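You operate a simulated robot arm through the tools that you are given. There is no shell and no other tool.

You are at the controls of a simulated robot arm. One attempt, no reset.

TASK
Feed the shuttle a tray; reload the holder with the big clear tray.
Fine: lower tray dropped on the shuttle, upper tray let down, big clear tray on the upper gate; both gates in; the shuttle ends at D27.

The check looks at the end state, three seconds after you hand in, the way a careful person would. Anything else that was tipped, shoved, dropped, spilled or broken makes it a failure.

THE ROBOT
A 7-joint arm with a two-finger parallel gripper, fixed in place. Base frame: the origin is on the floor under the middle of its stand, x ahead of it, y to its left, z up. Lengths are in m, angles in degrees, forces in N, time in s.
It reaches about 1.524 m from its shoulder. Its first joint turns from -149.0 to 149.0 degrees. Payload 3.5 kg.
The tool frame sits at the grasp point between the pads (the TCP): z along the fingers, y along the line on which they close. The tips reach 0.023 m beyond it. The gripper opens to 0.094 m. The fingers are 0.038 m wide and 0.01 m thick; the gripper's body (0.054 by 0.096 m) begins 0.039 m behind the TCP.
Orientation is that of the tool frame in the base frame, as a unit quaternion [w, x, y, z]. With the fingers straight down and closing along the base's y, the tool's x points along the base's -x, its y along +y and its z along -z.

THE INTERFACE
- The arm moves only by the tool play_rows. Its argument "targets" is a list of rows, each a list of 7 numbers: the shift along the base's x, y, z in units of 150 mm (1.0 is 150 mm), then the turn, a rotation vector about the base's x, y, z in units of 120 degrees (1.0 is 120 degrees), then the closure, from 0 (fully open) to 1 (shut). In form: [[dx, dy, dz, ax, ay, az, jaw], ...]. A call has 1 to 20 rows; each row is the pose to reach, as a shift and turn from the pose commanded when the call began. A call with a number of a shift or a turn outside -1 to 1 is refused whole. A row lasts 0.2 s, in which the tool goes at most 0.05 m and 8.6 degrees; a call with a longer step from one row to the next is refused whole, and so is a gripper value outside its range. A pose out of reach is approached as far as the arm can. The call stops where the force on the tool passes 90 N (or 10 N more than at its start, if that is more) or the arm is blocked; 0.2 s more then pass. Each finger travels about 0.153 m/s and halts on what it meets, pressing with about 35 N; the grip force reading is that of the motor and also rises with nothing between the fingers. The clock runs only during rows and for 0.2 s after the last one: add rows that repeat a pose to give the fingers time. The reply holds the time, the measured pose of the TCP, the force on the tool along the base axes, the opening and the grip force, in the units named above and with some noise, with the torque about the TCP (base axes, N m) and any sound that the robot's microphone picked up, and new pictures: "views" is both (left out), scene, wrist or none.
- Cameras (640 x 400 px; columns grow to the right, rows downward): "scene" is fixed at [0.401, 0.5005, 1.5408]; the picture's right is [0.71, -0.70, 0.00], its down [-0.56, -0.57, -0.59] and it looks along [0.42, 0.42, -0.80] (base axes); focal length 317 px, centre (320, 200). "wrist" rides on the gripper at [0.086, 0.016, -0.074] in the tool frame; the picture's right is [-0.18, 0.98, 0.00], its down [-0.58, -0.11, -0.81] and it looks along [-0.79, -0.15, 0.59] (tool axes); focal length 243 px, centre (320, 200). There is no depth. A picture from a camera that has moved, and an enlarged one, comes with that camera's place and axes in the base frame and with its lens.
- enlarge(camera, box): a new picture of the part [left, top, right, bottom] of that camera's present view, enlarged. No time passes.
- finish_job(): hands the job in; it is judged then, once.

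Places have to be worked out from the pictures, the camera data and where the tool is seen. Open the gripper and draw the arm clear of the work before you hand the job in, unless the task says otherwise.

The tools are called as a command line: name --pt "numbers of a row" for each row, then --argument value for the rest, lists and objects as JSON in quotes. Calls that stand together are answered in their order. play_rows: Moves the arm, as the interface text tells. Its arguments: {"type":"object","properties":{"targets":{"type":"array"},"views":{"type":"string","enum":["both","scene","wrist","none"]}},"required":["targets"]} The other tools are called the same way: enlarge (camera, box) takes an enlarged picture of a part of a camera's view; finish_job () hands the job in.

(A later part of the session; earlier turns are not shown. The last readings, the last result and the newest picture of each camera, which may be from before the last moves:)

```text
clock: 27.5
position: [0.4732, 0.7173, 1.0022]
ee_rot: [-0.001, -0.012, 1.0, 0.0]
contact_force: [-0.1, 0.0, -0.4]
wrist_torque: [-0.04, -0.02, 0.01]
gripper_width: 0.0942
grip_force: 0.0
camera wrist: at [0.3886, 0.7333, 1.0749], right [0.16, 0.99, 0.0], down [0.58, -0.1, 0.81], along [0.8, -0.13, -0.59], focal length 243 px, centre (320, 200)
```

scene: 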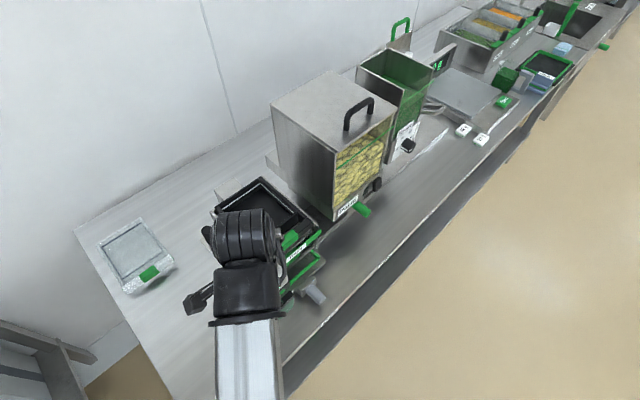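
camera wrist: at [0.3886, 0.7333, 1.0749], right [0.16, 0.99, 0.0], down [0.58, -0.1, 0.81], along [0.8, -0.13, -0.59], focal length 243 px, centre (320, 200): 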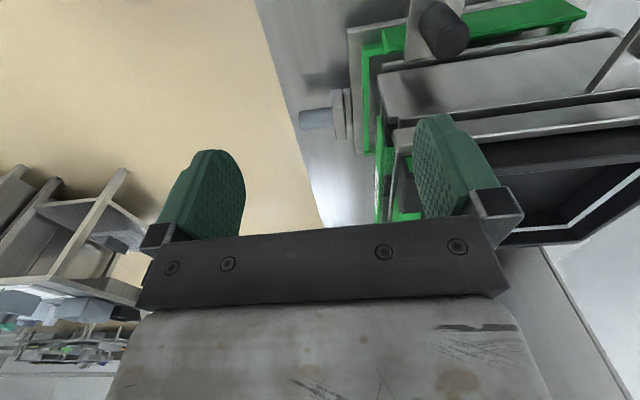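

The tool is down-pointing beside the holder, and the lower gate knob appears at about (0.468, 0.806). I enlarge to inspect the gate.

enlarge --camera "wrist" --box '[320, 0, 640, 250]'

enlarge --camera "wrist" --box '[0, 150, 170, 360]'

```text
1.60 times, centred on (480, 125) of wrist
camera zoom: at [0.3886, 0.7333, 1.0749], right [0.16, 0.99, 0.0], down [0.58, -0.1, 0.81], along [0.8, -0.13, -0.59], focal length 388 px, centre (64, 320)
```

zoom: 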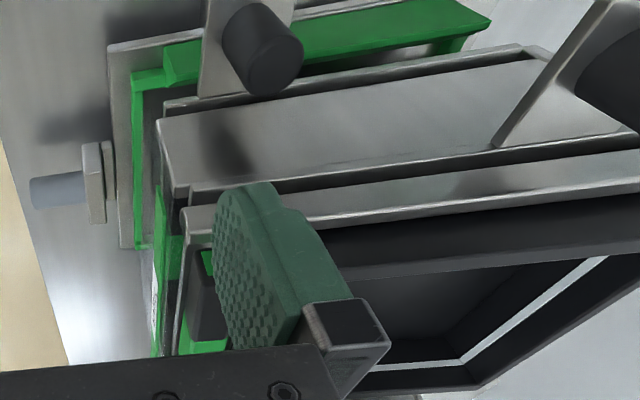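

```text
1.90 times, centred on (85, 255) of wrist
camera zoom: at [0.3886, 0.7333, 1.0749], right [0.16, 0.99, 0.0], down [0.58, -0.1, 0.81], along [0.8, -0.13, -0.59], focal length 462 px, centre (768, 95)
```

zoom: 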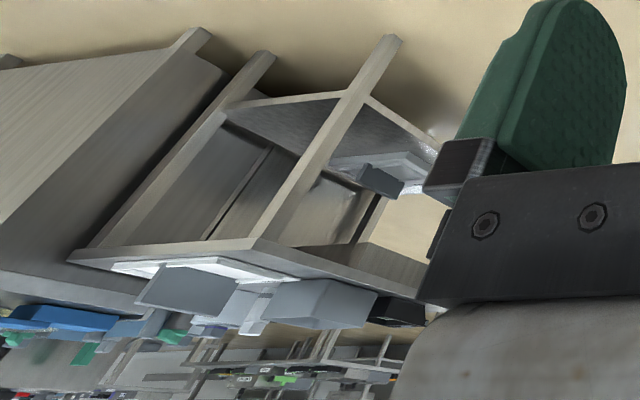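

The lower knob is at about (0.472, 0.809), top z≈0.894. I move above it, then lower the open fingers astride it (stopping above its gate plate).

play_rows --pt "0 0.2 0 0 0 0 0" --pt "0 0.4 0 0 0 0 0" --pt "0 0.613 0 0 0 0 0" --pt "0 0.613 -0.2 0 0 0 0" --pt "0 0.613 -0.4 0 0 0 0" --pt "0 0.613 -0.6 0 0 0 0" --pt "0 0.613 -0.773 0 0 0 0" --pt "0 0.613 -0.773 0 0 0 0" --views "both"

```text
clock: 29.0
position: [0.4765, 0.811, 0.9215]
ee_rot: [0.009, -0.012, 1.0, 0.007]
contact_force: [-4.3, -2.9, 47.3]
wrist_torque: [-0.06, -2.27, -0.15]
gripper_width: 0.0941
grip_force: 0.1
stopped in row 7: the force on the tool passed its limit at 130 N (the readings are from after the stop); the commanded pose is now the measured one
camera wrist: at [0.3891, 0.8249, 0.994], right [0.16, 0.99, 0.02], down [0.57, -0.11, 0.82], along [0.81, -0.12, -0.58], focal length 243 px, centre (320, 200)
```

scene: 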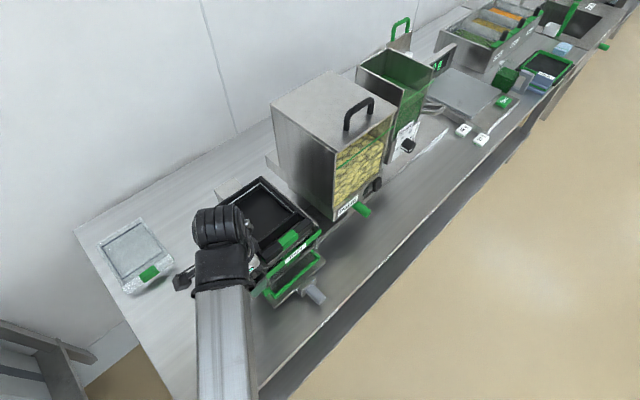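
wrist: 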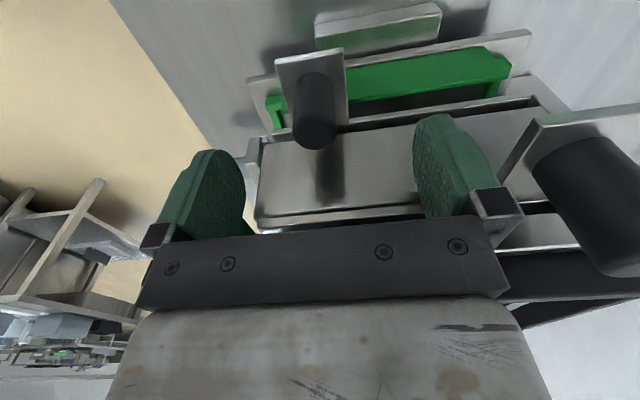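

The descent was stopped by a contact: reading the torque, an upward push about 0.045 m on the +x side of the tool, at holder height. I look closely before freeing it.

enlarge --camera "wrist" --box '[220, 0, 640, 350]'

enlarge --camera "scene" --box '[160, 160, 340, 310]'

```text
1.14 times, centred on (430, 175) of wrist
camera zoom: at [0.3891, 0.8249, 0.994], right [0.16, 0.99, 0.02], down [0.57, -0.11, 0.82], along [0.81, -0.12, -0.58], focal length 277 px, centre (194, 229)
```

zoom: 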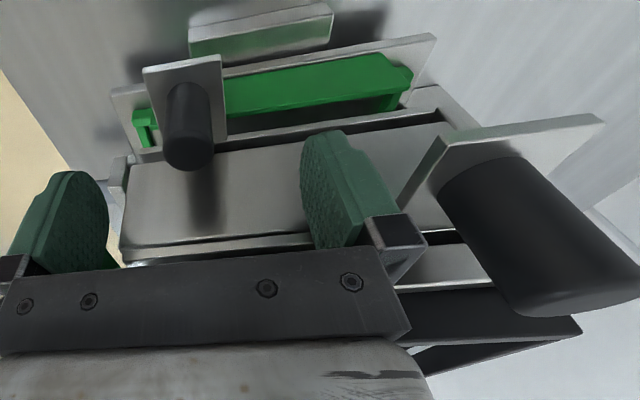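

```text
2.67 times, centred on (250, 235) of scene
camera zoom: at [0.401, 0.5005, 1.5408], right [0.71, -0.7, 0.0], down [-0.56, -0.57, -0.59], along [0.42, 0.42, -0.8], focal length 846 px, centre (507, 107)
```

zoom: 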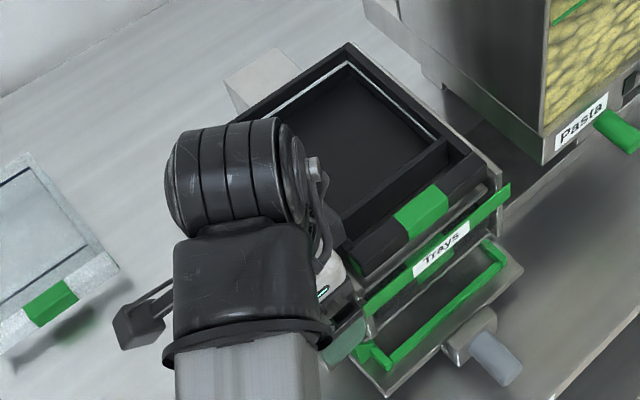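

A bracket/cable bulge on the +x side of the hand apparently met the holder's edge. I lift off and tilt the tool 30° so the hand leans away from the holder (fingers pointing down and toward +x).

play_rows --pt "0 0 0.15 0 0 0 0" --pt "0 0 0.35 0 0 0 0" --pt "-0.05 0 0.5 0 0 0 0" --pt "-0.05 0 0.5 0 -0.06 0 0" --pt "-0.05 0 0.5 0 -0.125 0 0" --pt "-0.05 0 0.5 0 -0.19 0 0" --pt "-0.05 0 0.5 0 -0.25 0 0" --pt "-0.05 0 0.5 0 -0.25 0 0" --views "both"

```text
clock: 30.8
position: [0.471, 0.8125, 0.9923]
ee_rot: [0.265, -0.012, 0.964, 0.003]
contact_force: [0.1, -0.8, -0.7]
wrist_torque: [-0.02, 0.01, -0.01]
gripper_width: 0.0937
grip_force: 0.1
camera wrist: at [0.3577, 0.8257, 1.0111], right [0.13, 0.99, 0.09], down [0.09, -0.1, 0.99], along [0.99, -0.12, -0.1], focal length 243 px, centre (320, 200)
```

scene: 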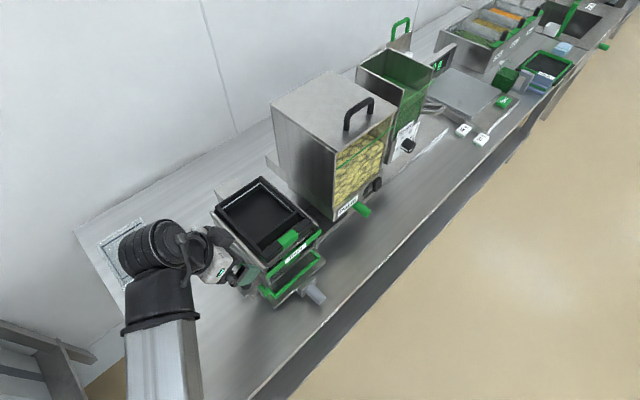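
wrist: 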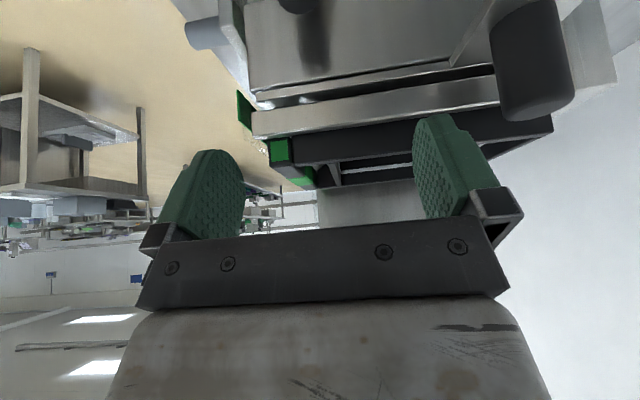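

Free of contact. I check that the upper tray and holder are undisturbed.

enlarge --camera "scene" --box '[190, 160, 350, 310]'

enlarge --camera "wrist" --box '[180, 0, 640, 210]'

```text
2.67 times, centred on (270, 235) of scene
camera zoom: at [0.401, 0.5005, 1.5408], right [0.71, -0.7, 0.0], down [-0.56, -0.57, -0.59], along [0.42, 0.42, -0.8], focal length 846 px, centre (453, 107)
```

zoom: 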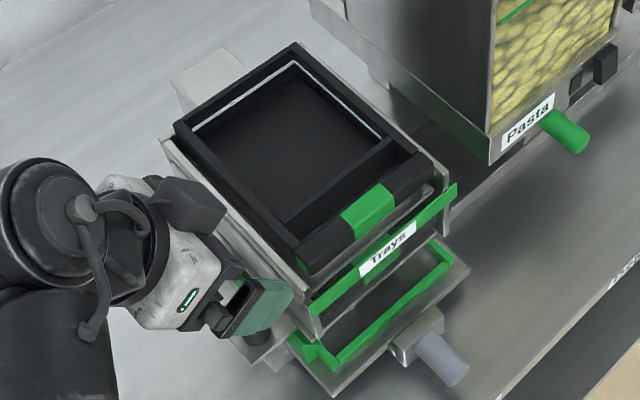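

```text
1.39 times, centred on (410, 105) of wrist
camera zoom: at [0.3577, 0.8257, 1.0111], right [0.13, 0.99, 0.09], down [0.09, -0.1, 0.99], along [0.99, -0.12, -0.1], focal length 338 px, centre (195, 332)
```

zoom: 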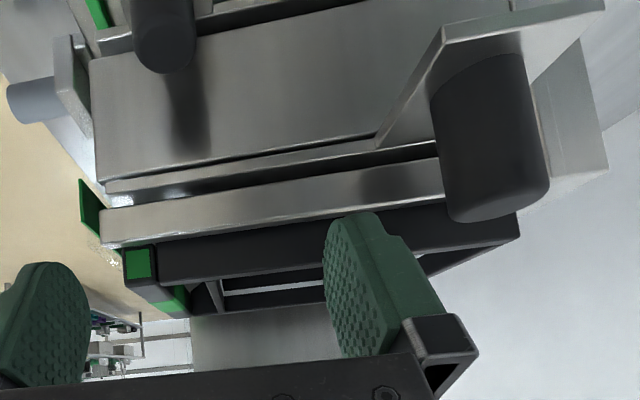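

The tray and holder look unchanged. The gripper body must be ±0.048 m in its x direction, which explains the contact; with this tilt it clears. I lower to the lower knob (TCP ≈ 0.469, 0.809, 0.890).

play_rows --pt "0 -0.013 -0.2 0 0 0 0" --pt "0 -0.013 -0.4 0 0 0 0" --pt "0 -0.013 -0.57 0 0 0 0" --pt "0 -0.013 -0.7 0 0 0 0" --pt "0 -0.013 -0.7 0 0 0 0" --views "both"

```text
clock: 32.0
position: [0.4712, 0.8093, 0.8886]
ee_rot: [0.266, -0.012, 0.964, 0.002]
contact_force: [0.8, -0.7, -0.4]
wrist_torque: [-0.01, 0.03, 0.01]
gripper_width: 0.0939
grip_force: 0.2
camera wrist: at [0.3586, 0.8234, 0.9066], right [0.13, 0.99, 0.09], down [0.09, -0.1, 0.99], along [0.99, -0.12, -0.1], focal length 243 px, centre (320, 200)
```

scene: 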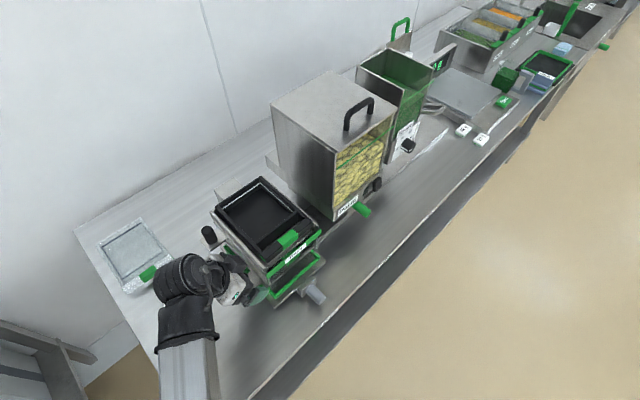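
wrist: 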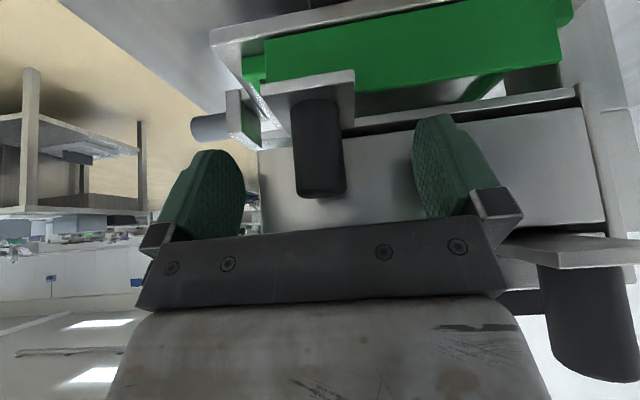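

The knob stands centred between the fingers with no contact. I close on it.

play_rows --pt "0 0 0 0 0 0 0.4" --pt "0 0 0 0 0 0 0.7" --pt "0 0 0 0 0 0 0.9" --pt "0 0 0 0 0 0 0.9" --views "wrist"

```text
clock: 33.0
position: [0.4707, 0.8096, 0.8878]
ee_rot: [0.265, -0.012, 0.964, 0.002]
contact_force: [-0.1, 3.6, -0.1]
wrist_torque: [0.21, -0.07, 0.04]
gripper_width: 0.0233
grip_force: 45.1
camera wrist: at [0.3585, 0.8237, 0.9066], right [0.13, 0.99, 0.09], down [0.09, -0.1, 0.99], along [0.99, -0.12, -0.1], focal length 243 px, centre (320, 200)
```

wrist: 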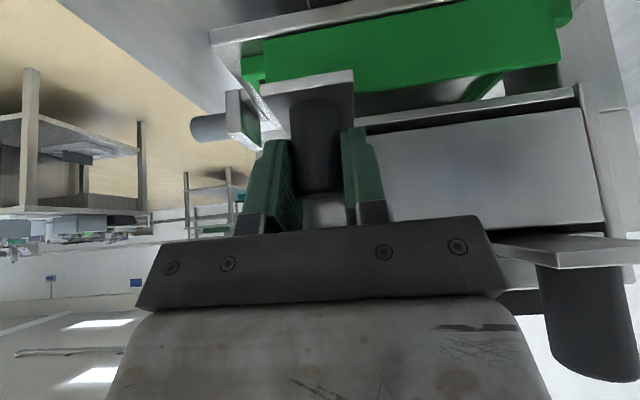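

Gripped at 0.0233 m. I pull the lower gate out along −x, steadily, watching forces and sounds.

play_rows --pt "-0.06 0 0 0 0 0 0.9" --pt "-0.14 0 0 0 0 0 0.9" --pt "-0.22 0 0 0 0 0 0.9" --pt "-0.3 0 0 0 0 0 0.9" --pt "-0.38 0 0 0 0 0 0.9" --views "both"

```text
clock: 34.2
position: [0.412, 0.8096, 0.8864]
ee_rot: [0.266, -0.011, 0.964, 0.002]
contact_force: [0.3, -1.9, 4.3]
wrist_torque: [0.17, -1.25, 0.0]
gripper_width: 0.0235
grip_force: 45.0
camera wrist: at [0.2999, 0.8239, 0.9053], right [0.14, 0.99, 0.09], down [0.09, -0.1, 0.99], along [0.99, -0.13, -0.1], focal length 243 px, centre (320, 200)
```

scene: 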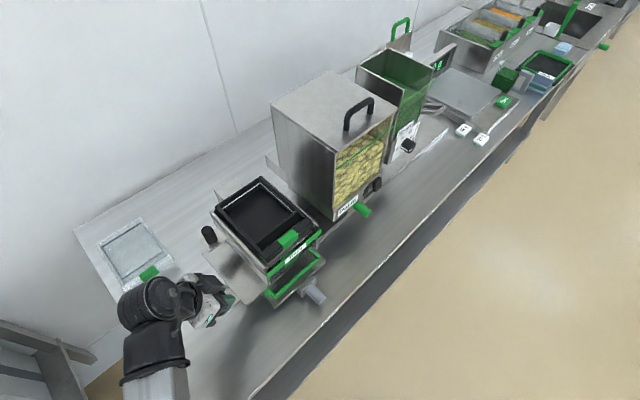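
wrist: 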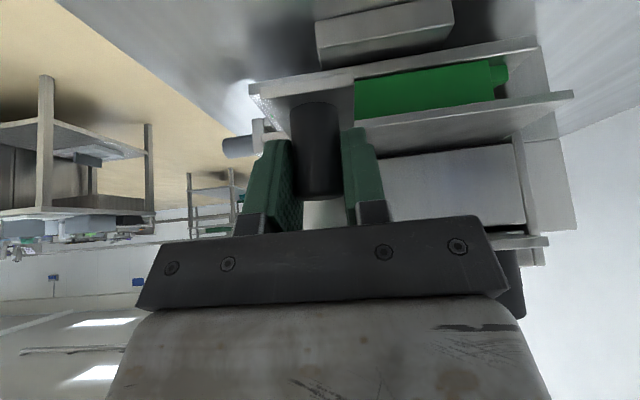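

The wide gate plate is coming out smoothly with little force. I keep pulling.

play_rows --pt "-0.07 0 0.004 0 0 0 0.9" --pt "-0.15 0 0.004 0 0 0 0.9" --pt "-0.23 0 0.004 0 0 0 0.9" --pt "-0.31 0 0.004 0 0 0 0.9" --pt "-0.38 0 0.004 0 0 0 0.9" --views "both"

```text
clock: 35.4
position: [0.3555, 0.8103, 0.8878]
ee_rot: [0.265, -0.012, 0.964, 0.002]
contact_force: [-1.1, -6.1, -6.4]
wrist_torque: [0.09, 1.01, 0.04]
gripper_width: 0.0237
grip_force: 45.0
camera wrist: at [0.2433, 0.8239, 0.9065], right [0.14, 0.99, 0.09], down [0.09, -0.1, 0.99], along [0.99, -0.13, -0.1], focal length 243 px, centre (320, 200)
```

scene: 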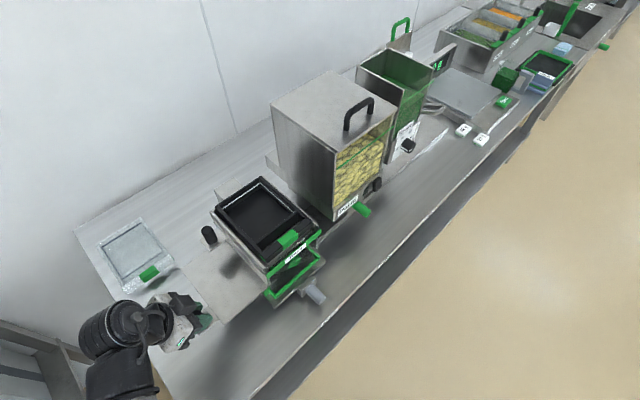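
wrist: 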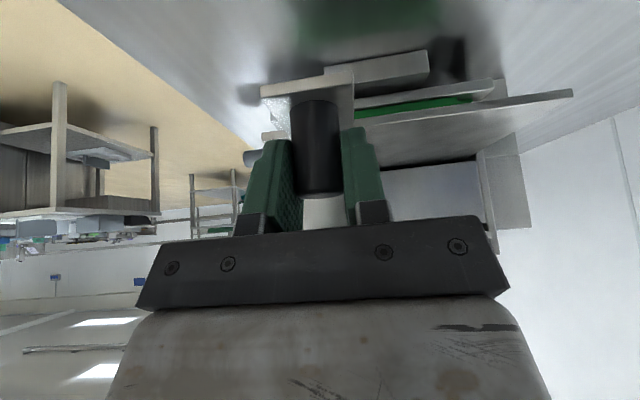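

enlarge --camera "scene" --box '[190, 170, 350, 320]'

```text
2.67 times, centred on (270, 245) of scene
camera zoom: at [0.401, 0.5005, 1.5408], right [0.71, -0.7, 0.0], down [-0.56, -0.57, -0.59], along [0.42, 0.42, -0.8], focal length 846 px, centre (453, 80)
```

zoom: 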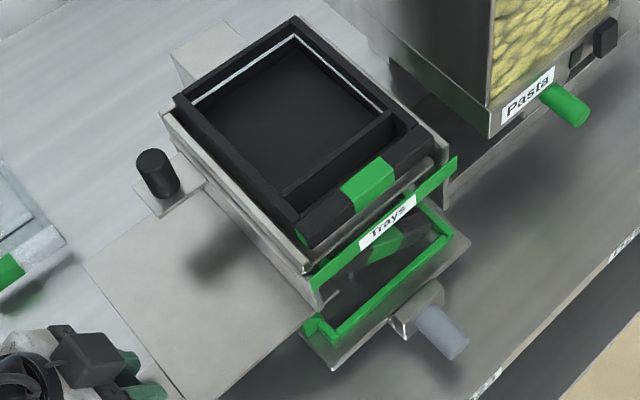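

The gate is 0.115 m out and the lower tray's right side seems to be starting to come down. I continue pulling out the remaining distance.

play_rows --pt "-0.06 0 0 0 0 0 0.9" --pt "-0.12 0 0 0 0 0 0.9" --pt "-0.18 0 0 0 0 0 0.9" --pt "-0.24 0 0 0 0 0 0.9" --pt "-0.24 0 0 0 0 0 0.9" --views "both"

enlarge --camera "scene" --box '[190, 170, 350, 320]'

```text
clock: 36.6
position: [0.3205, 0.8094, 0.8887]
ee_rot: [0.265, -0.011, 0.964, 0.002]
contact_force: [10.1, -4.8, 4.0]
wrist_torque: [0.01, -0.48, 0.03]
gripper_width: 0.0238
grip_force: 45.1
camera wrist: at [0.2084, 0.8237, 0.9073], right [0.13, 0.99, 0.09], down [0.09, -0.1, 0.99], along [0.99, -0.12, -0.1], focal length 243 px, centre (320, 200)
```

scene: 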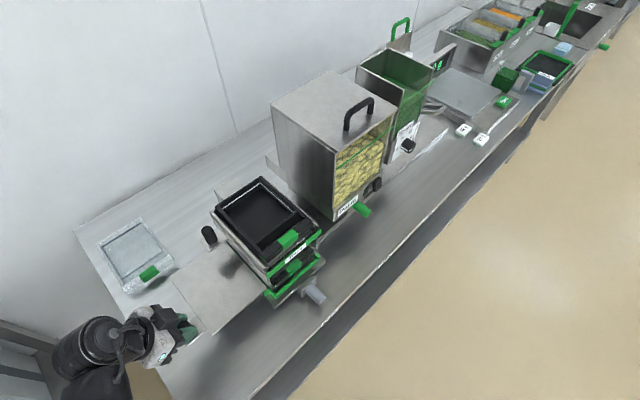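
wrist: 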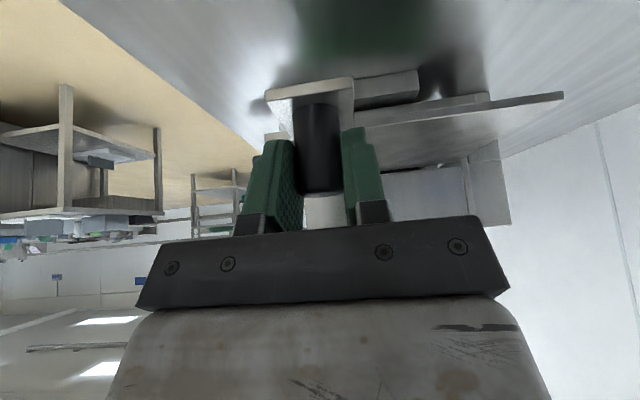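

```text
2.67 times, centred on (270, 245) of scene
camera zoom: at [0.401, 0.5005, 1.5408], right [0.71, -0.7, 0.0], down [-0.56, -0.57, -0.59], along [0.42, 0.42, -0.8], focal length 846 px, centre (453, 80)
```

zoom: 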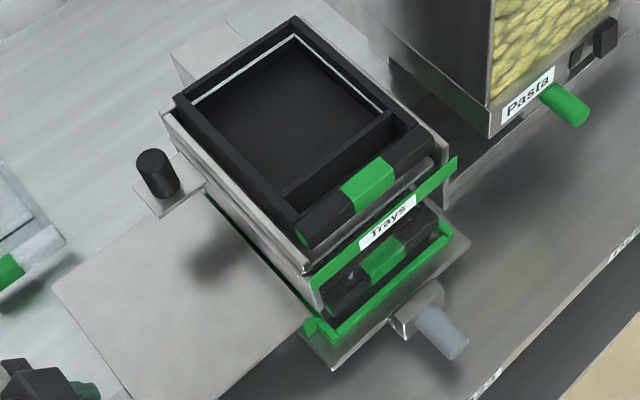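

The lower tray has dropped onto the shuttle and looks level in the green frame; the gate is about 0.15 m out. I push the lower gate back in along +x, watching for resistance.

play_rows --pt "0.07 0 0 0 0 0 0.9" --pt "0.15 0 0 0 0 0 0.9" --pt "0.23 0 0 0 0 0 0.9" --pt "0.31 0 0 0 0 0 0.9" --pt "0.39 0 0 0 0 0 0.9" --pt "0.47 0 0 0 0 0 0.9" --pt "0.55 0 0 0 0 0 0.9" --views "both"

```text
clock: 38.2
position: [0.402, 0.8101, 0.8893]
ee_rot: [0.266, -0.012, 0.964, 0.003]
contact_force: [-0.1, -11.2, 7.2]
wrist_torque: [-0.06, 0.85, -0.09]
gripper_width: 0.0236
grip_force: 44.9
camera wrist: at [0.2898, 0.8237, 0.9071], right [0.13, 0.99, 0.09], down [0.09, -0.1, 0.99], along [0.99, -0.13, -0.1], focal length 243 px, centre (320, 200)
```

scene: 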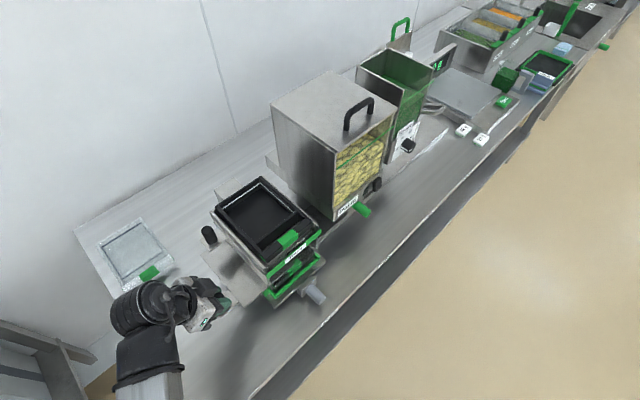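
wrist: 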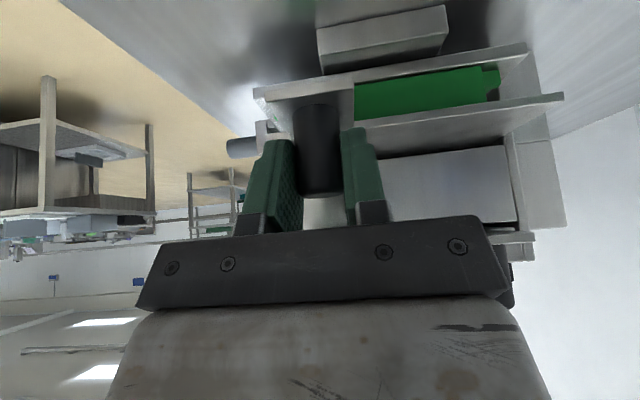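

The gate slides in freely. I push it the remaining 0.0675 m to its starting position.

play_rows --pt "0.08 -0.003 -0.003 0 0 0 0.9" --pt "0.16 -0.003 -0.003 0 0 0 0.9" --pt "0.24 -0.003 -0.003 0 0 0 0.9" --pt "0.32 -0.003 -0.003 0 0 0 0.9" --pt "0.4 -0.003 -0.003 0 0 0 0.9" --pt "0.45 -0.003 -0.003 0 0 0 0.9" --pt "0.455 -0.003 -0.003 0 0 0 0.9" --views "both"

enlarge --camera "scene" --box '[190, 170, 350, 320]'

```text
clock: 39.8
position: [0.4692, 0.809, 0.8878]
ee_rot: [0.264, -0.012, 0.964, 0.002]
contact_force: [-10.5, -0.8, -1.5]
wrist_torque: [0.09, 0.55, 0.06]
gripper_width: 0.024
grip_force: 44.9
camera wrist: at [0.3574, 0.8237, 0.907], right [0.13, 0.99, 0.09], down [0.09, -0.1, 0.99], along [0.99, -0.12, -0.1], focal length 243 px, centre (320, 200)
```

scene: 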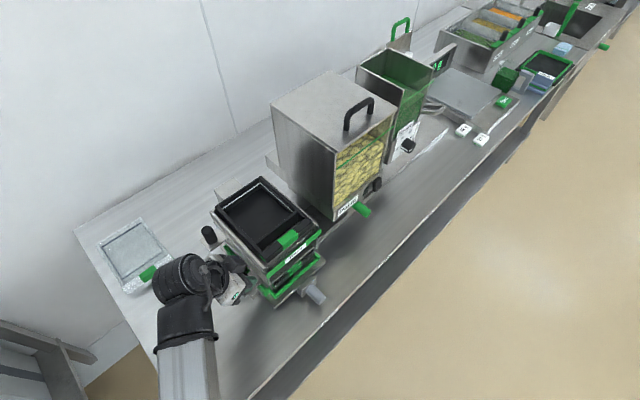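
wrist: 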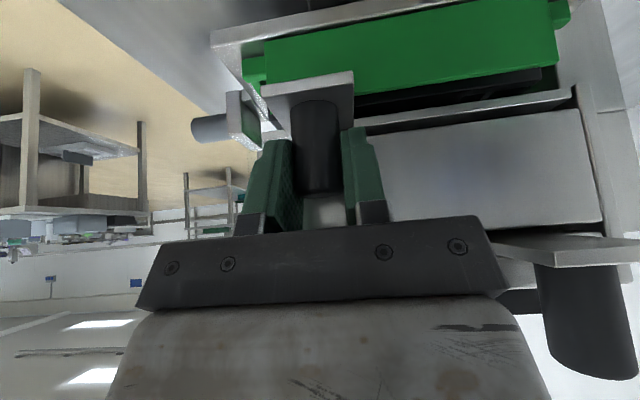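

```text
2.67 times, centred on (270, 245) of scene
camera zoom: at [0.401, 0.5005, 1.5408], right [0.71, -0.7, 0.0], down [-0.56, -0.57, -0.59], along [0.42, 0.42, -0.8], focal length 846 px, centre (453, 80)
```

zoom: 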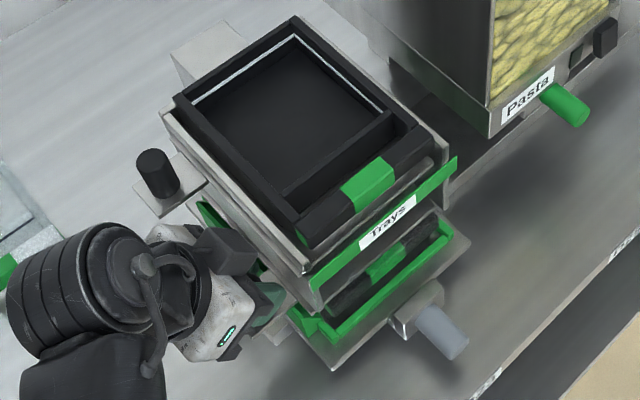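

The tray now sits level on the shuttle below the gate. Gate is at 0.469 vs. 0.471 originally with ~10 N resistance; I press slightly further to confirm it is home.

play_rows --pt "0.01 0 0 0 0 0 0.9" --pt "0.02 0 0 0 0 0 0.9" --pt "0.02 0 0 0 0 0 0.9" --views "none"

```text
clock: 40.6
position: [0.4733, 0.8105, 0.8883]
ee_rot: [0.266, -0.012, 0.964, 0.002]
contact_force: [-11.4, 4.0, 2.3]
wrist_torque: [0.16, 0.4, 0.01]
gripper_width: 0.0236
grip_force: 45.0
```

play_rows --pt "0 0 0 0 0 0 0.9" --views "wrist"

```text
clock: 41.0
position: [0.4738, 0.8101, 0.8889]
ee_rot: [0.265, -0.012, 0.964, 0.003]
contact_force: [-10.9, 6.2, 3.9]
wrist_torque: [0.15, 0.53, 0.03]
gripper_width: 0.0235
grip_force: 45.5
camera wrist: at [0.3608, 0.8237, 0.907], right [0.13, 0.99, 0.09], down [0.09, -0.11, 0.99], along [0.99, -0.12, -0.1], focal length 243 px, centre (320, 200)
```

wrist: 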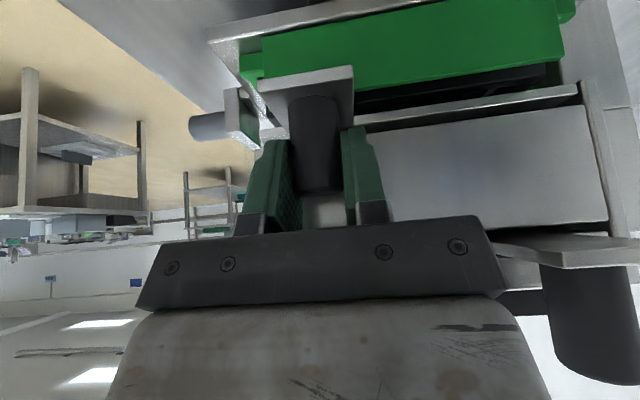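

The pads slipped slightly on the knob while the gate stayed put, so the lower gate is fully in. I open, back out upward, and move over the upper knob at about (0.475, 0.914, top z 0.97).

play_rows --pt "-0.01 0 0 0 0 0 0.5" --pt "-0.01 0 0 0 0 0 0" --pt "-0.01 0 0 0 0 0 0" --pt "-0.08 0 0.15 0 0 0 0" --pt "-0.15 0 0.35 0 0 0 0" --pt "-0.2 0 0.6 0 0 0 0" --pt "-0.2 0 0.8 0 0 0 0" --pt "-0.2 0 1.0 0 0 0 0" --pt "-0.2 0.2 1.0 0 0 0 0" --pt "-0.2 0.45 1.0 0 0 0 0" --pt "-0.2 0.69 1.0 0 0 0 0" --pt "-0.2 0.69 1.0 0 0 0 0" --views "both"

enlarge --camera "scene" --box '[190, 170, 350, 320]'

```text
clock: 43.6
position: [0.4418, 0.9127, 1.0356]
ee_rot: [0.265, -0.012, 0.964, 0.003]
contact_force: [-0.3, 0.4, -0.3]
wrist_torque: [-0.03, 0.01, 0.0]
gripper_width: 0.094
grip_force: 0.1
camera wrist: at [0.3286, 0.927, 1.0549], right [0.13, 0.99, 0.09], down [0.09, -0.1, 0.99], along [0.99, -0.12, -0.1], focal length 243 px, centre (320, 200)
```

scene: 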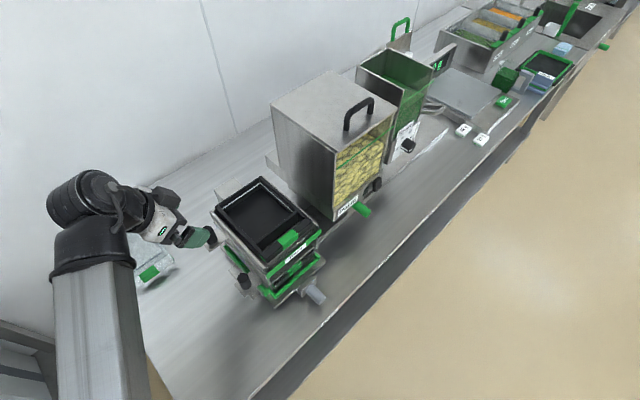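
wrist: 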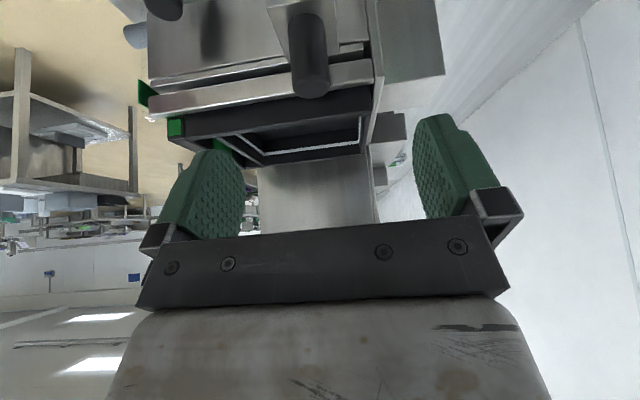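

```text
2.67 times, centred on (270, 245) of scene
camera zoom: at [0.401, 0.5005, 1.5408], right [0.71, -0.7, 0.0], down [-0.56, -0.57, -0.59], along [0.42, 0.42, -0.8], focal length 846 px, centre (453, 80)
```

zoom: 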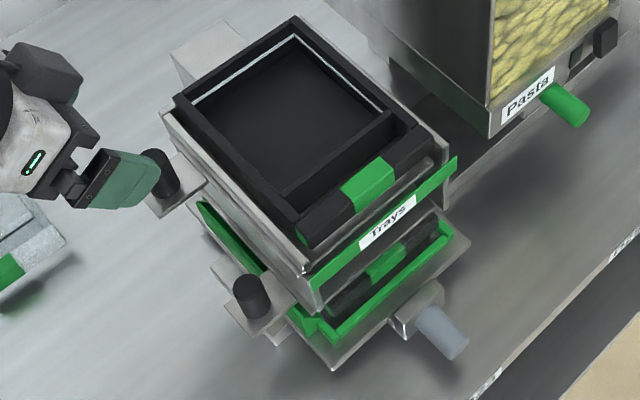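

The lower gate is in, and the tray sits on the shuttle. The upper knob is at y≈0.908; I descend astride it.

play_rows --pt "0.05 -0.02 -0.12 0 0 0 0" --pt "0.1 -0.02 -0.24 0 0 0 0" --pt "0.15 -0.02 -0.36 0 0 0 0" --pt "0.19 -0.02 -0.47 0 0 0 0" --pt "0.19 -0.02 -0.47 0 0 0 0" --views "wrist"

```text
clock: 44.8
position: [0.4711, 0.9106, 0.9659]
ee_rot: [0.266, -0.012, 0.964, 0.002]
contact_force: [0.8, -0.2, -0.5]
wrist_torque: [0.02, 0.01, 0.02]
gripper_width: 0.0941
grip_force: 0.0
camera wrist: at [0.3581, 0.9248, 0.9844], right [0.13, 0.99, 0.09], down [0.09, -0.1, 0.99], along [0.99, -0.12, -0.1], focal length 243 px, centre (320, 200)
```

wrist: 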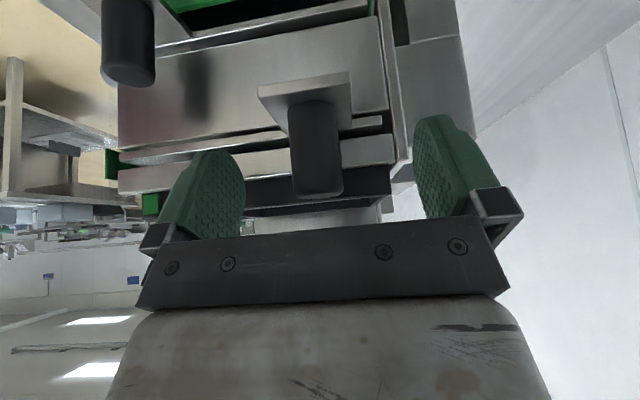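

The upper knob is centred between the fingers. I close on it and begin the pull in −x.

play_rows --pt "0 0 0 0 0 0 0.4" --pt "0 0 0 0 0 0 0.7" --pt "0 0 0 0 0 0 0.9" --pt "0 0 0 0 0 0 0.9" --pt "0 0 0 0 0 0 0.9" --views "wrist"

```text
clock: 46.0
position: [0.4708, 0.9109, 0.9662]
ee_rot: [0.265, -0.013, 0.964, 0.002]
contact_force: [-1.0, -10.7, -2.6]
wrist_torque: [-0.01, 0.06, -0.01]
gripper_width: 0.0237
grip_force: 44.5
camera wrist: at [0.3582, 0.9239, 0.9844], right [0.14, 0.99, 0.09], down [0.09, -0.1, 0.99], along [0.99, -0.13, -0.1], focal length 243 px, centre (320, 200)
```

wrist: 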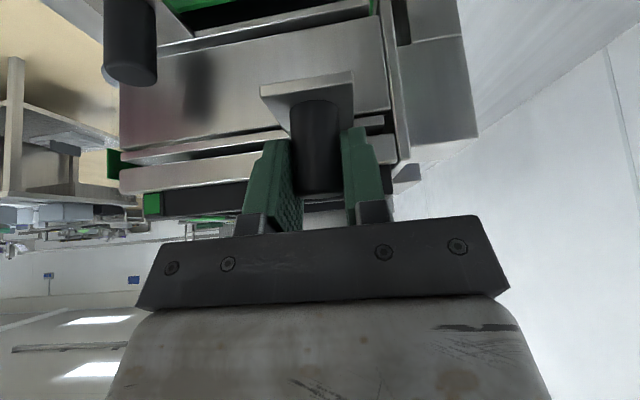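

Gripped at 0.0237 m. I pull the upper gate out in −x.

play_rows --pt "-0.06 -0.004 0 0 0 0 0.9" --pt "-0.14 -0.004 0 0 0 0 0.9" --pt "-0.22 -0.004 0 0 0 0 0.9" --pt "-0.3 -0.004 0 0 0 0 0.9" --pt "-0.38 -0.004 0 0 0 0 0.9" --pt "-0.46 -0.004 0 0 0 0 0.9" --pt "-0.54 -0.004 0 0 0 0 0.9" --pt "-0.6 -0.004 0 0 0 0 0.9" --views "both"

enlarge --camera "scene" --box '[150, 170, 350, 320]'

```text
clock: 47.8
position: [0.3808, 0.9083, 0.9664]
ee_rot: [0.264, -0.012, 0.964, 0.002]
contact_force: [-1.1, -2.6, 1.9]
wrist_torque: [-0.03, 1.12, 0.05]
gripper_width: 0.0234
grip_force: 45.4
camera wrist: at [0.2687, 0.9237, 0.986], right [0.13, 0.99, 0.09], down [0.09, -0.11, 0.99], along [0.99, -0.12, -0.1], focal length 243 px, centre (320, 200)
```

scene: 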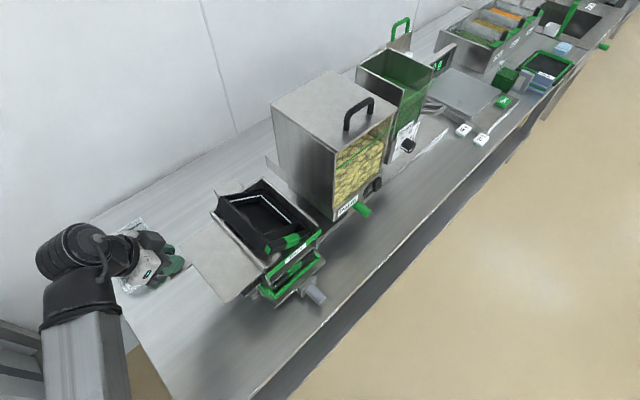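
wrist: 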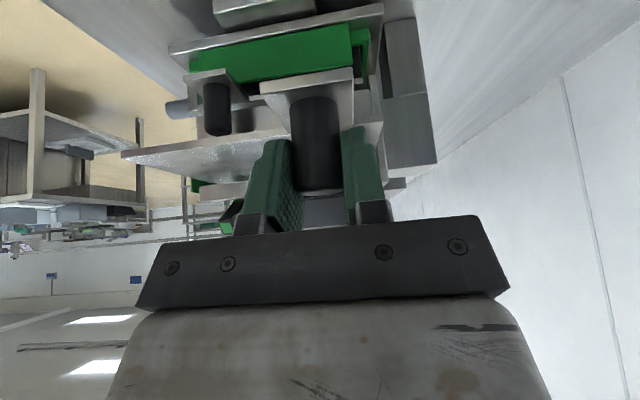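

```text
2.67 times, centred on (250, 245) of scene
camera zoom: at [0.401, 0.5005, 1.5408], right [0.71, -0.7, 0.0], down [-0.56, -0.57, -0.59], along [0.42, 0.42, -0.8], focal length 846 px, centre (507, 80)
```

zoom: 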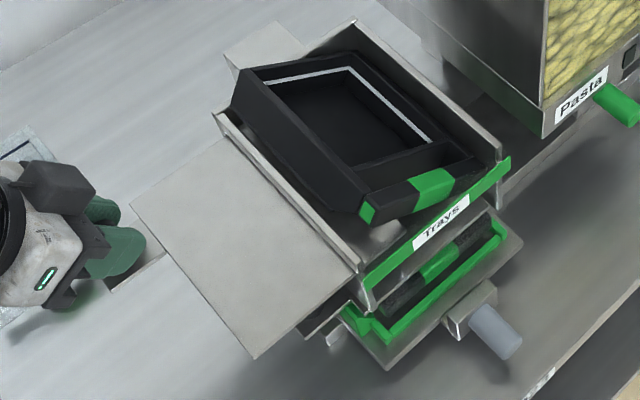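

The upper tray's right side has come down and its left is still on the gate, as expected. I continue to full travel so it drops level.

play_rows --pt "-0.07 0 0 0 0 0 0.9" --pt "-0.14 0 0 0 0 0 0.9" --pt "-0.21 0 0 0 0 0 0.9" --pt "-0.28 0 0 0 0 0 0.9" --pt "-0.35 0 0 0 0 0 0.9" --pt "-0.4 0 0 0 0 0 0.9" --pt "-0.4 0 0 0 0 0 0.9" --views "both"

enlarge --camera "scene" --box '[150, 170, 350, 320]'

```text
clock: 49.4
position: [0.323, 0.91, 0.9677]
ee_rot: [0.266, -0.011, 0.964, 0.002]
contact_force: [11.1, 8.2, 2.7]
wrist_torque: [0.21, -0.37, 0.06]
gripper_width: 0.0237
grip_force: 44.8
camera wrist: at [0.2108, 0.9237, 0.9858], right [0.13, 0.99, 0.09], down [0.09, -0.11, 0.99], along [0.99, -0.12, -0.1], focal length 243 px, centre (320, 200)
```

scene: 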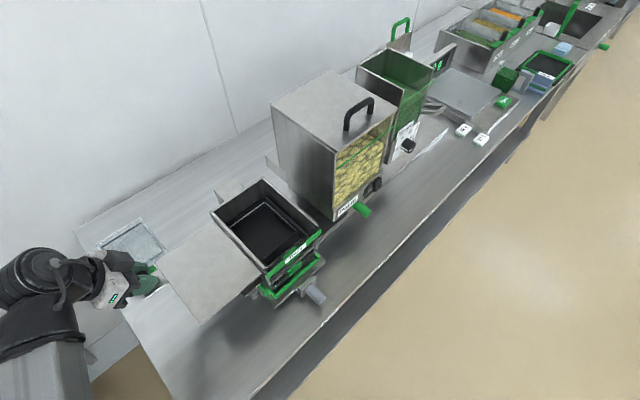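
wrist: 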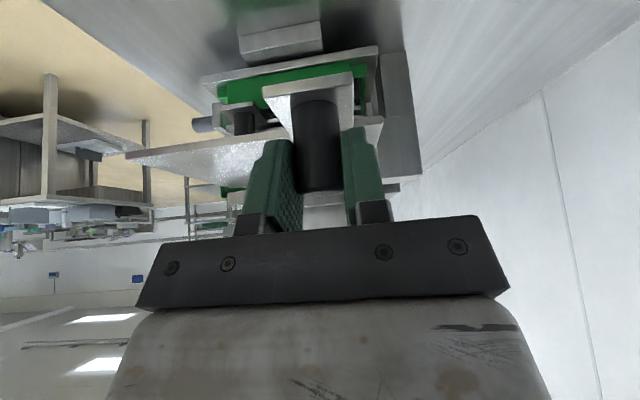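

```text
2.67 times, centred on (250, 245) of scene
camera zoom: at [0.401, 0.5005, 1.5408], right [0.71, -0.7, 0.0], down [-0.56, -0.57, -0.59], along [0.42, 0.42, -0.8], focal length 846 px, centre (507, 80)
```

zoom: 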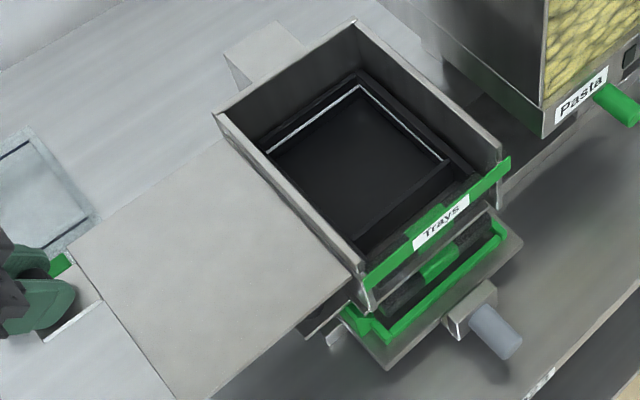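

The upper tray has come down flat onto the lower gate. I push the upper gate back in.

play_rows --pt "0.07 -0.003 0 0 0 0 0.9" --pt "0.15 -0.003 0 0 0 0 0.9" --pt "0.23 -0.003 0 0 0 0 0.9" --pt "0.31 -0.003 0 0 0 0 0.9" --pt "0.39 -0.003 0 0 0 0 0.9" --pt "0.47 -0.003 0 0 0 0 0.9" --pt "0.55 -0.003 0 0 0 0 0.9" --pt "0.63 -0.003 0 0 0 0 0.9" --pt "0.71 -0.003 0 0 0 0 0.9" --pt "0.79 -0.003 0 0 0 0 0.9" --pt "0.87 -0.003 0 0 0 0 0.9" --pt "0.95 -0.003 0 0 0 0 0.9" --pt "1.0 -0.003 0 0 0 0 0.9" --pt "1.0 -0.003 0 0 0 0 0.9" --views "both"

enlarge --camera "scene" --box '[150, 170, 350, 320]'

```text
clock: 52.4
position: [0.4703, 0.9104, 0.9673]
ee_rot: [0.264, -0.014, 0.964, 0.004]
contact_force: [-11.0, 28.8, -0.6]
wrist_torque: [0.46, 0.41, 0.09]
gripper_width: 0.0236
grip_force: 44.8
camera wrist: at [0.3586, 0.9233, 0.9853], right [0.13, 0.99, 0.09], down [0.09, -0.11, 0.99], along [0.99, -0.12, -0.1], focal length 243 px, centre (320, 200)
```

scene: 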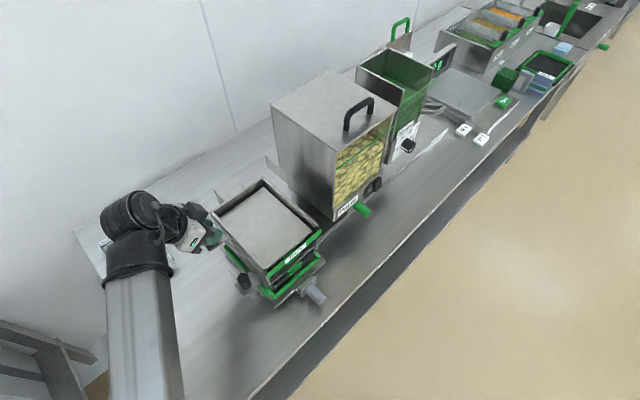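
wrist: 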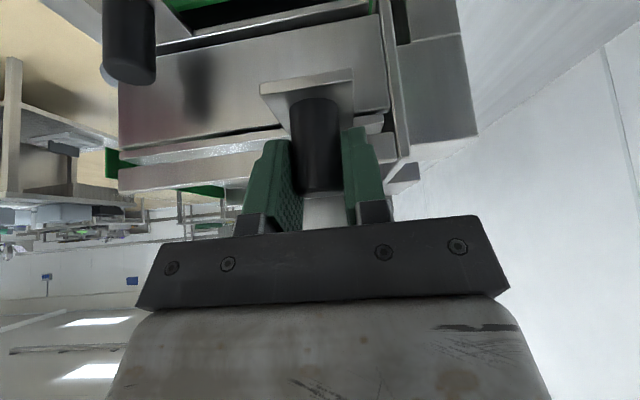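

```text
2.67 times, centred on (250, 245) of scene
camera zoom: at [0.401, 0.5005, 1.5408], right [0.71, -0.7, 0.0], down [-0.56, -0.57, -0.59], along [0.42, 0.42, -0.8], focal length 846 px, centre (507, 80)
```

zoom: 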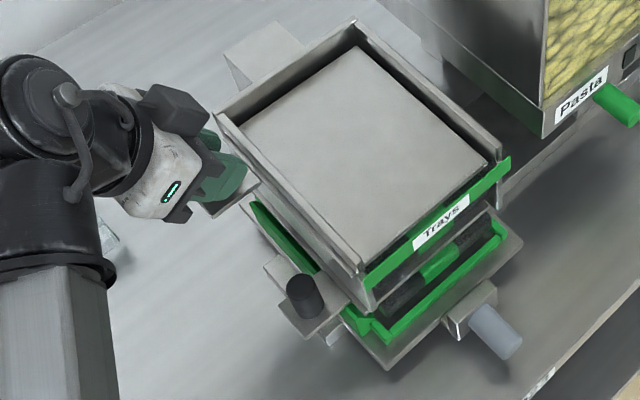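

The upper gate covers the holder again. I press 3 mm further to be sure it is home, correcting the y side load.

play_rows --pt "0.01 -0.006 0 0 0 0 0.9" --pt "0.02 -0.012 0 0 0 0 0.9" --pt "0.02 -0.012 0 0 0 0 0.9" --views "wrist"

```text
clock: 53.2
position: [0.4753, 0.9095, 0.966]
ee_rot: [0.265, -0.013, 0.964, 0.005]
contact_force: [-11.7, 41.6, -0.4]
wrist_torque: [0.53, 0.26, -0.03]
gripper_width: 0.0235
grip_force: 44.8
camera wrist: at [0.3623, 0.9231, 0.9854], right [0.13, 0.99, 0.1], down [0.09, -0.11, 0.99], along [0.99, -0.12, -0.1], focal length 243 px, centre (320, 200)
```

wrist: 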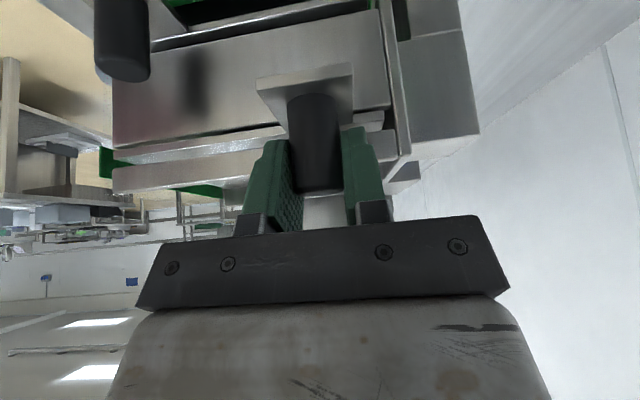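

The pads slid on the knob again while the gate stayed, so the upper gate is home. I release, back off upward and away, then turn the camera toward the clear tray.

play_rows --pt "-0.01 0.015 0 0 0 0 0.9" --pt "-0.01 0.015 0 0 0 0 0.5" --pt "-0.01 0.015 0 0 0 0 0" --pt "-0.01 0.015 0 0 0 0 0" --pt "-0.08 0.015 0.15 0 0 0 0" --pt "-0.18 0.015 0.35 0 0 0 0" --pt "-0.3 0.015 0.6 0 0 0 0" --pt "-0.4 0.0 0.8 0 0 0 0" --pt "-0.4 0.0 1.0 0 0 0 0" --pt "-0.4 0.0 1.0 0 0 0 0" --views "both"

enlarge --camera "scene" --box '[190, 170, 350, 320]'

```text
clock: 55.4
position: [0.4161, 0.9072, 1.1172]
ee_rot: [0.266, -0.012, 0.964, 0.002]
contact_force: [-0.7, 0.2, -0.6]
wrist_torque: [-0.01, 0.01, 0.05]
gripper_width: 0.0938
grip_force: 0.1
camera wrist: at [0.3037, 0.921, 1.1361], right [0.13, 0.99, 0.09], down [0.09, -0.1, 0.99], along [0.99, -0.12, -0.1], focal length 243 px, centre (320, 200)
```

scene: 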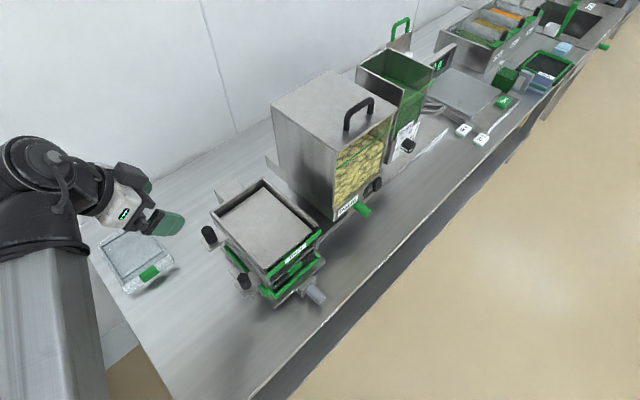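
wrist: 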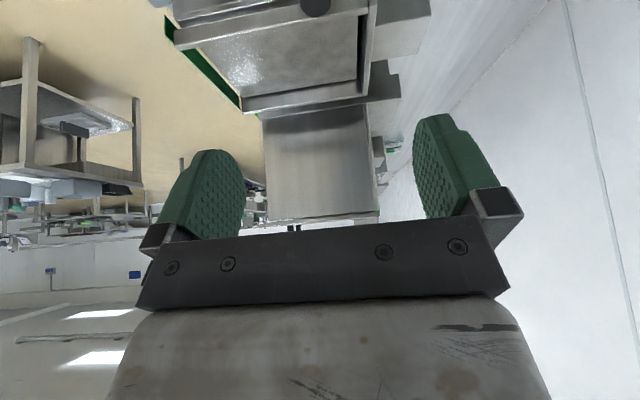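

```text
2.67 times, centred on (270, 245) of scene
camera zoom: at [0.401, 0.5005, 1.5408], right [0.71, -0.7, 0.0], down [-0.56, -0.57, -0.59], along [0.42, 0.42, -0.8], focal length 846 px, centre (453, 80)
```

zoom: 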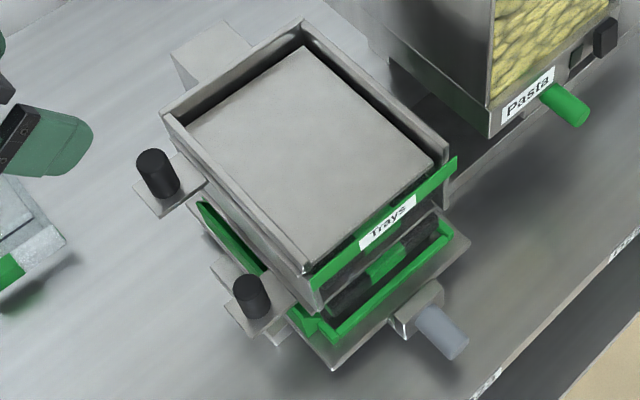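

Both gates are in and the top bay is empty. I now roll the tool to the camera-on-top orientation and move toward the clear tray to inspect its shape.

play_rows --pt "0 0 0 0.035 0.035 -0.0449 0" --pt "0 0 0 0.07 0.07 -0.0897 0" --pt "0 0 0 0.105 0.105 -0.1346 0" --pt "-0.05 0 0 0.14 0.14 -0.1794 0" --pt "-0.1 0 0 0.175 0.175 -0.2243 0" --pt "-0.15 0 0 0.21 0.21 -0.2691 0" --pt "-0.2 0 0 0.245 0.245 -0.314 0" --pt "-0.25 0 0 0.28 0.28 -0.3589 0" --pt "-0.3 0 0 0.315 0.315 -0.4037 0" --pt "-0.35 0 -0.1 0.35 0.35 -0.4486 0" --pt "-0.4 0 -0.2 0.385 0.385 -0.4934 0" --pt "-0.45 0 -0.3 0.42 0.42 -0.5383 0" --pt "-0.5 0 -0.4 0.455 0.455 -0.5831 0" --pt "-0.54 0 -0.5 0.49 0.49 -0.628 0" --pt "-0.54 0 -0.6 0.49 0.49 -0.628 0" --pt "-0.54 0 -0.6 0.49 0.49 -0.628 0" --views "both"

```text
clock: 58.8
position: [0.3337, 0.9079, 1.0263]
ee_rot: [-0.265, 0.647, 0.658, 0.279]
contact_force: [0.0, -1.0, 0.1]
wrist_torque: [-0.02, -0.02, -0.03]
gripper_width: 0.0939
grip_force: 0.1
camera wrist: at [0.3475, 0.9167, 1.1402], right [0.99, -0.12, -0.11], down [-0.11, -0.98, 0.15], along [-0.12, -0.14, -0.98], focal length 243 px, centre (320, 200)
```

scene: 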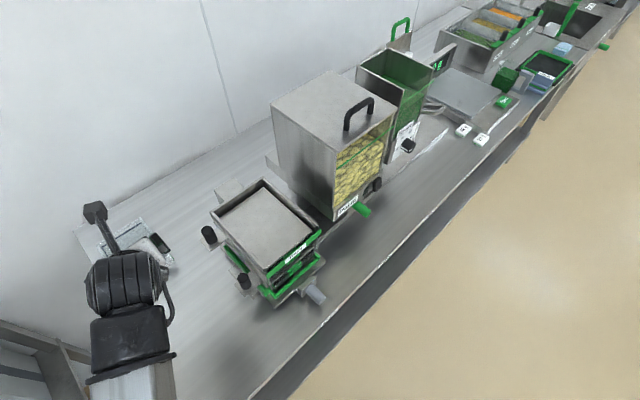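
wrist: 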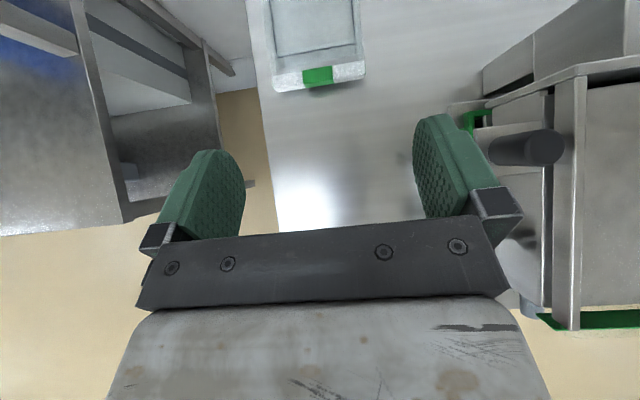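

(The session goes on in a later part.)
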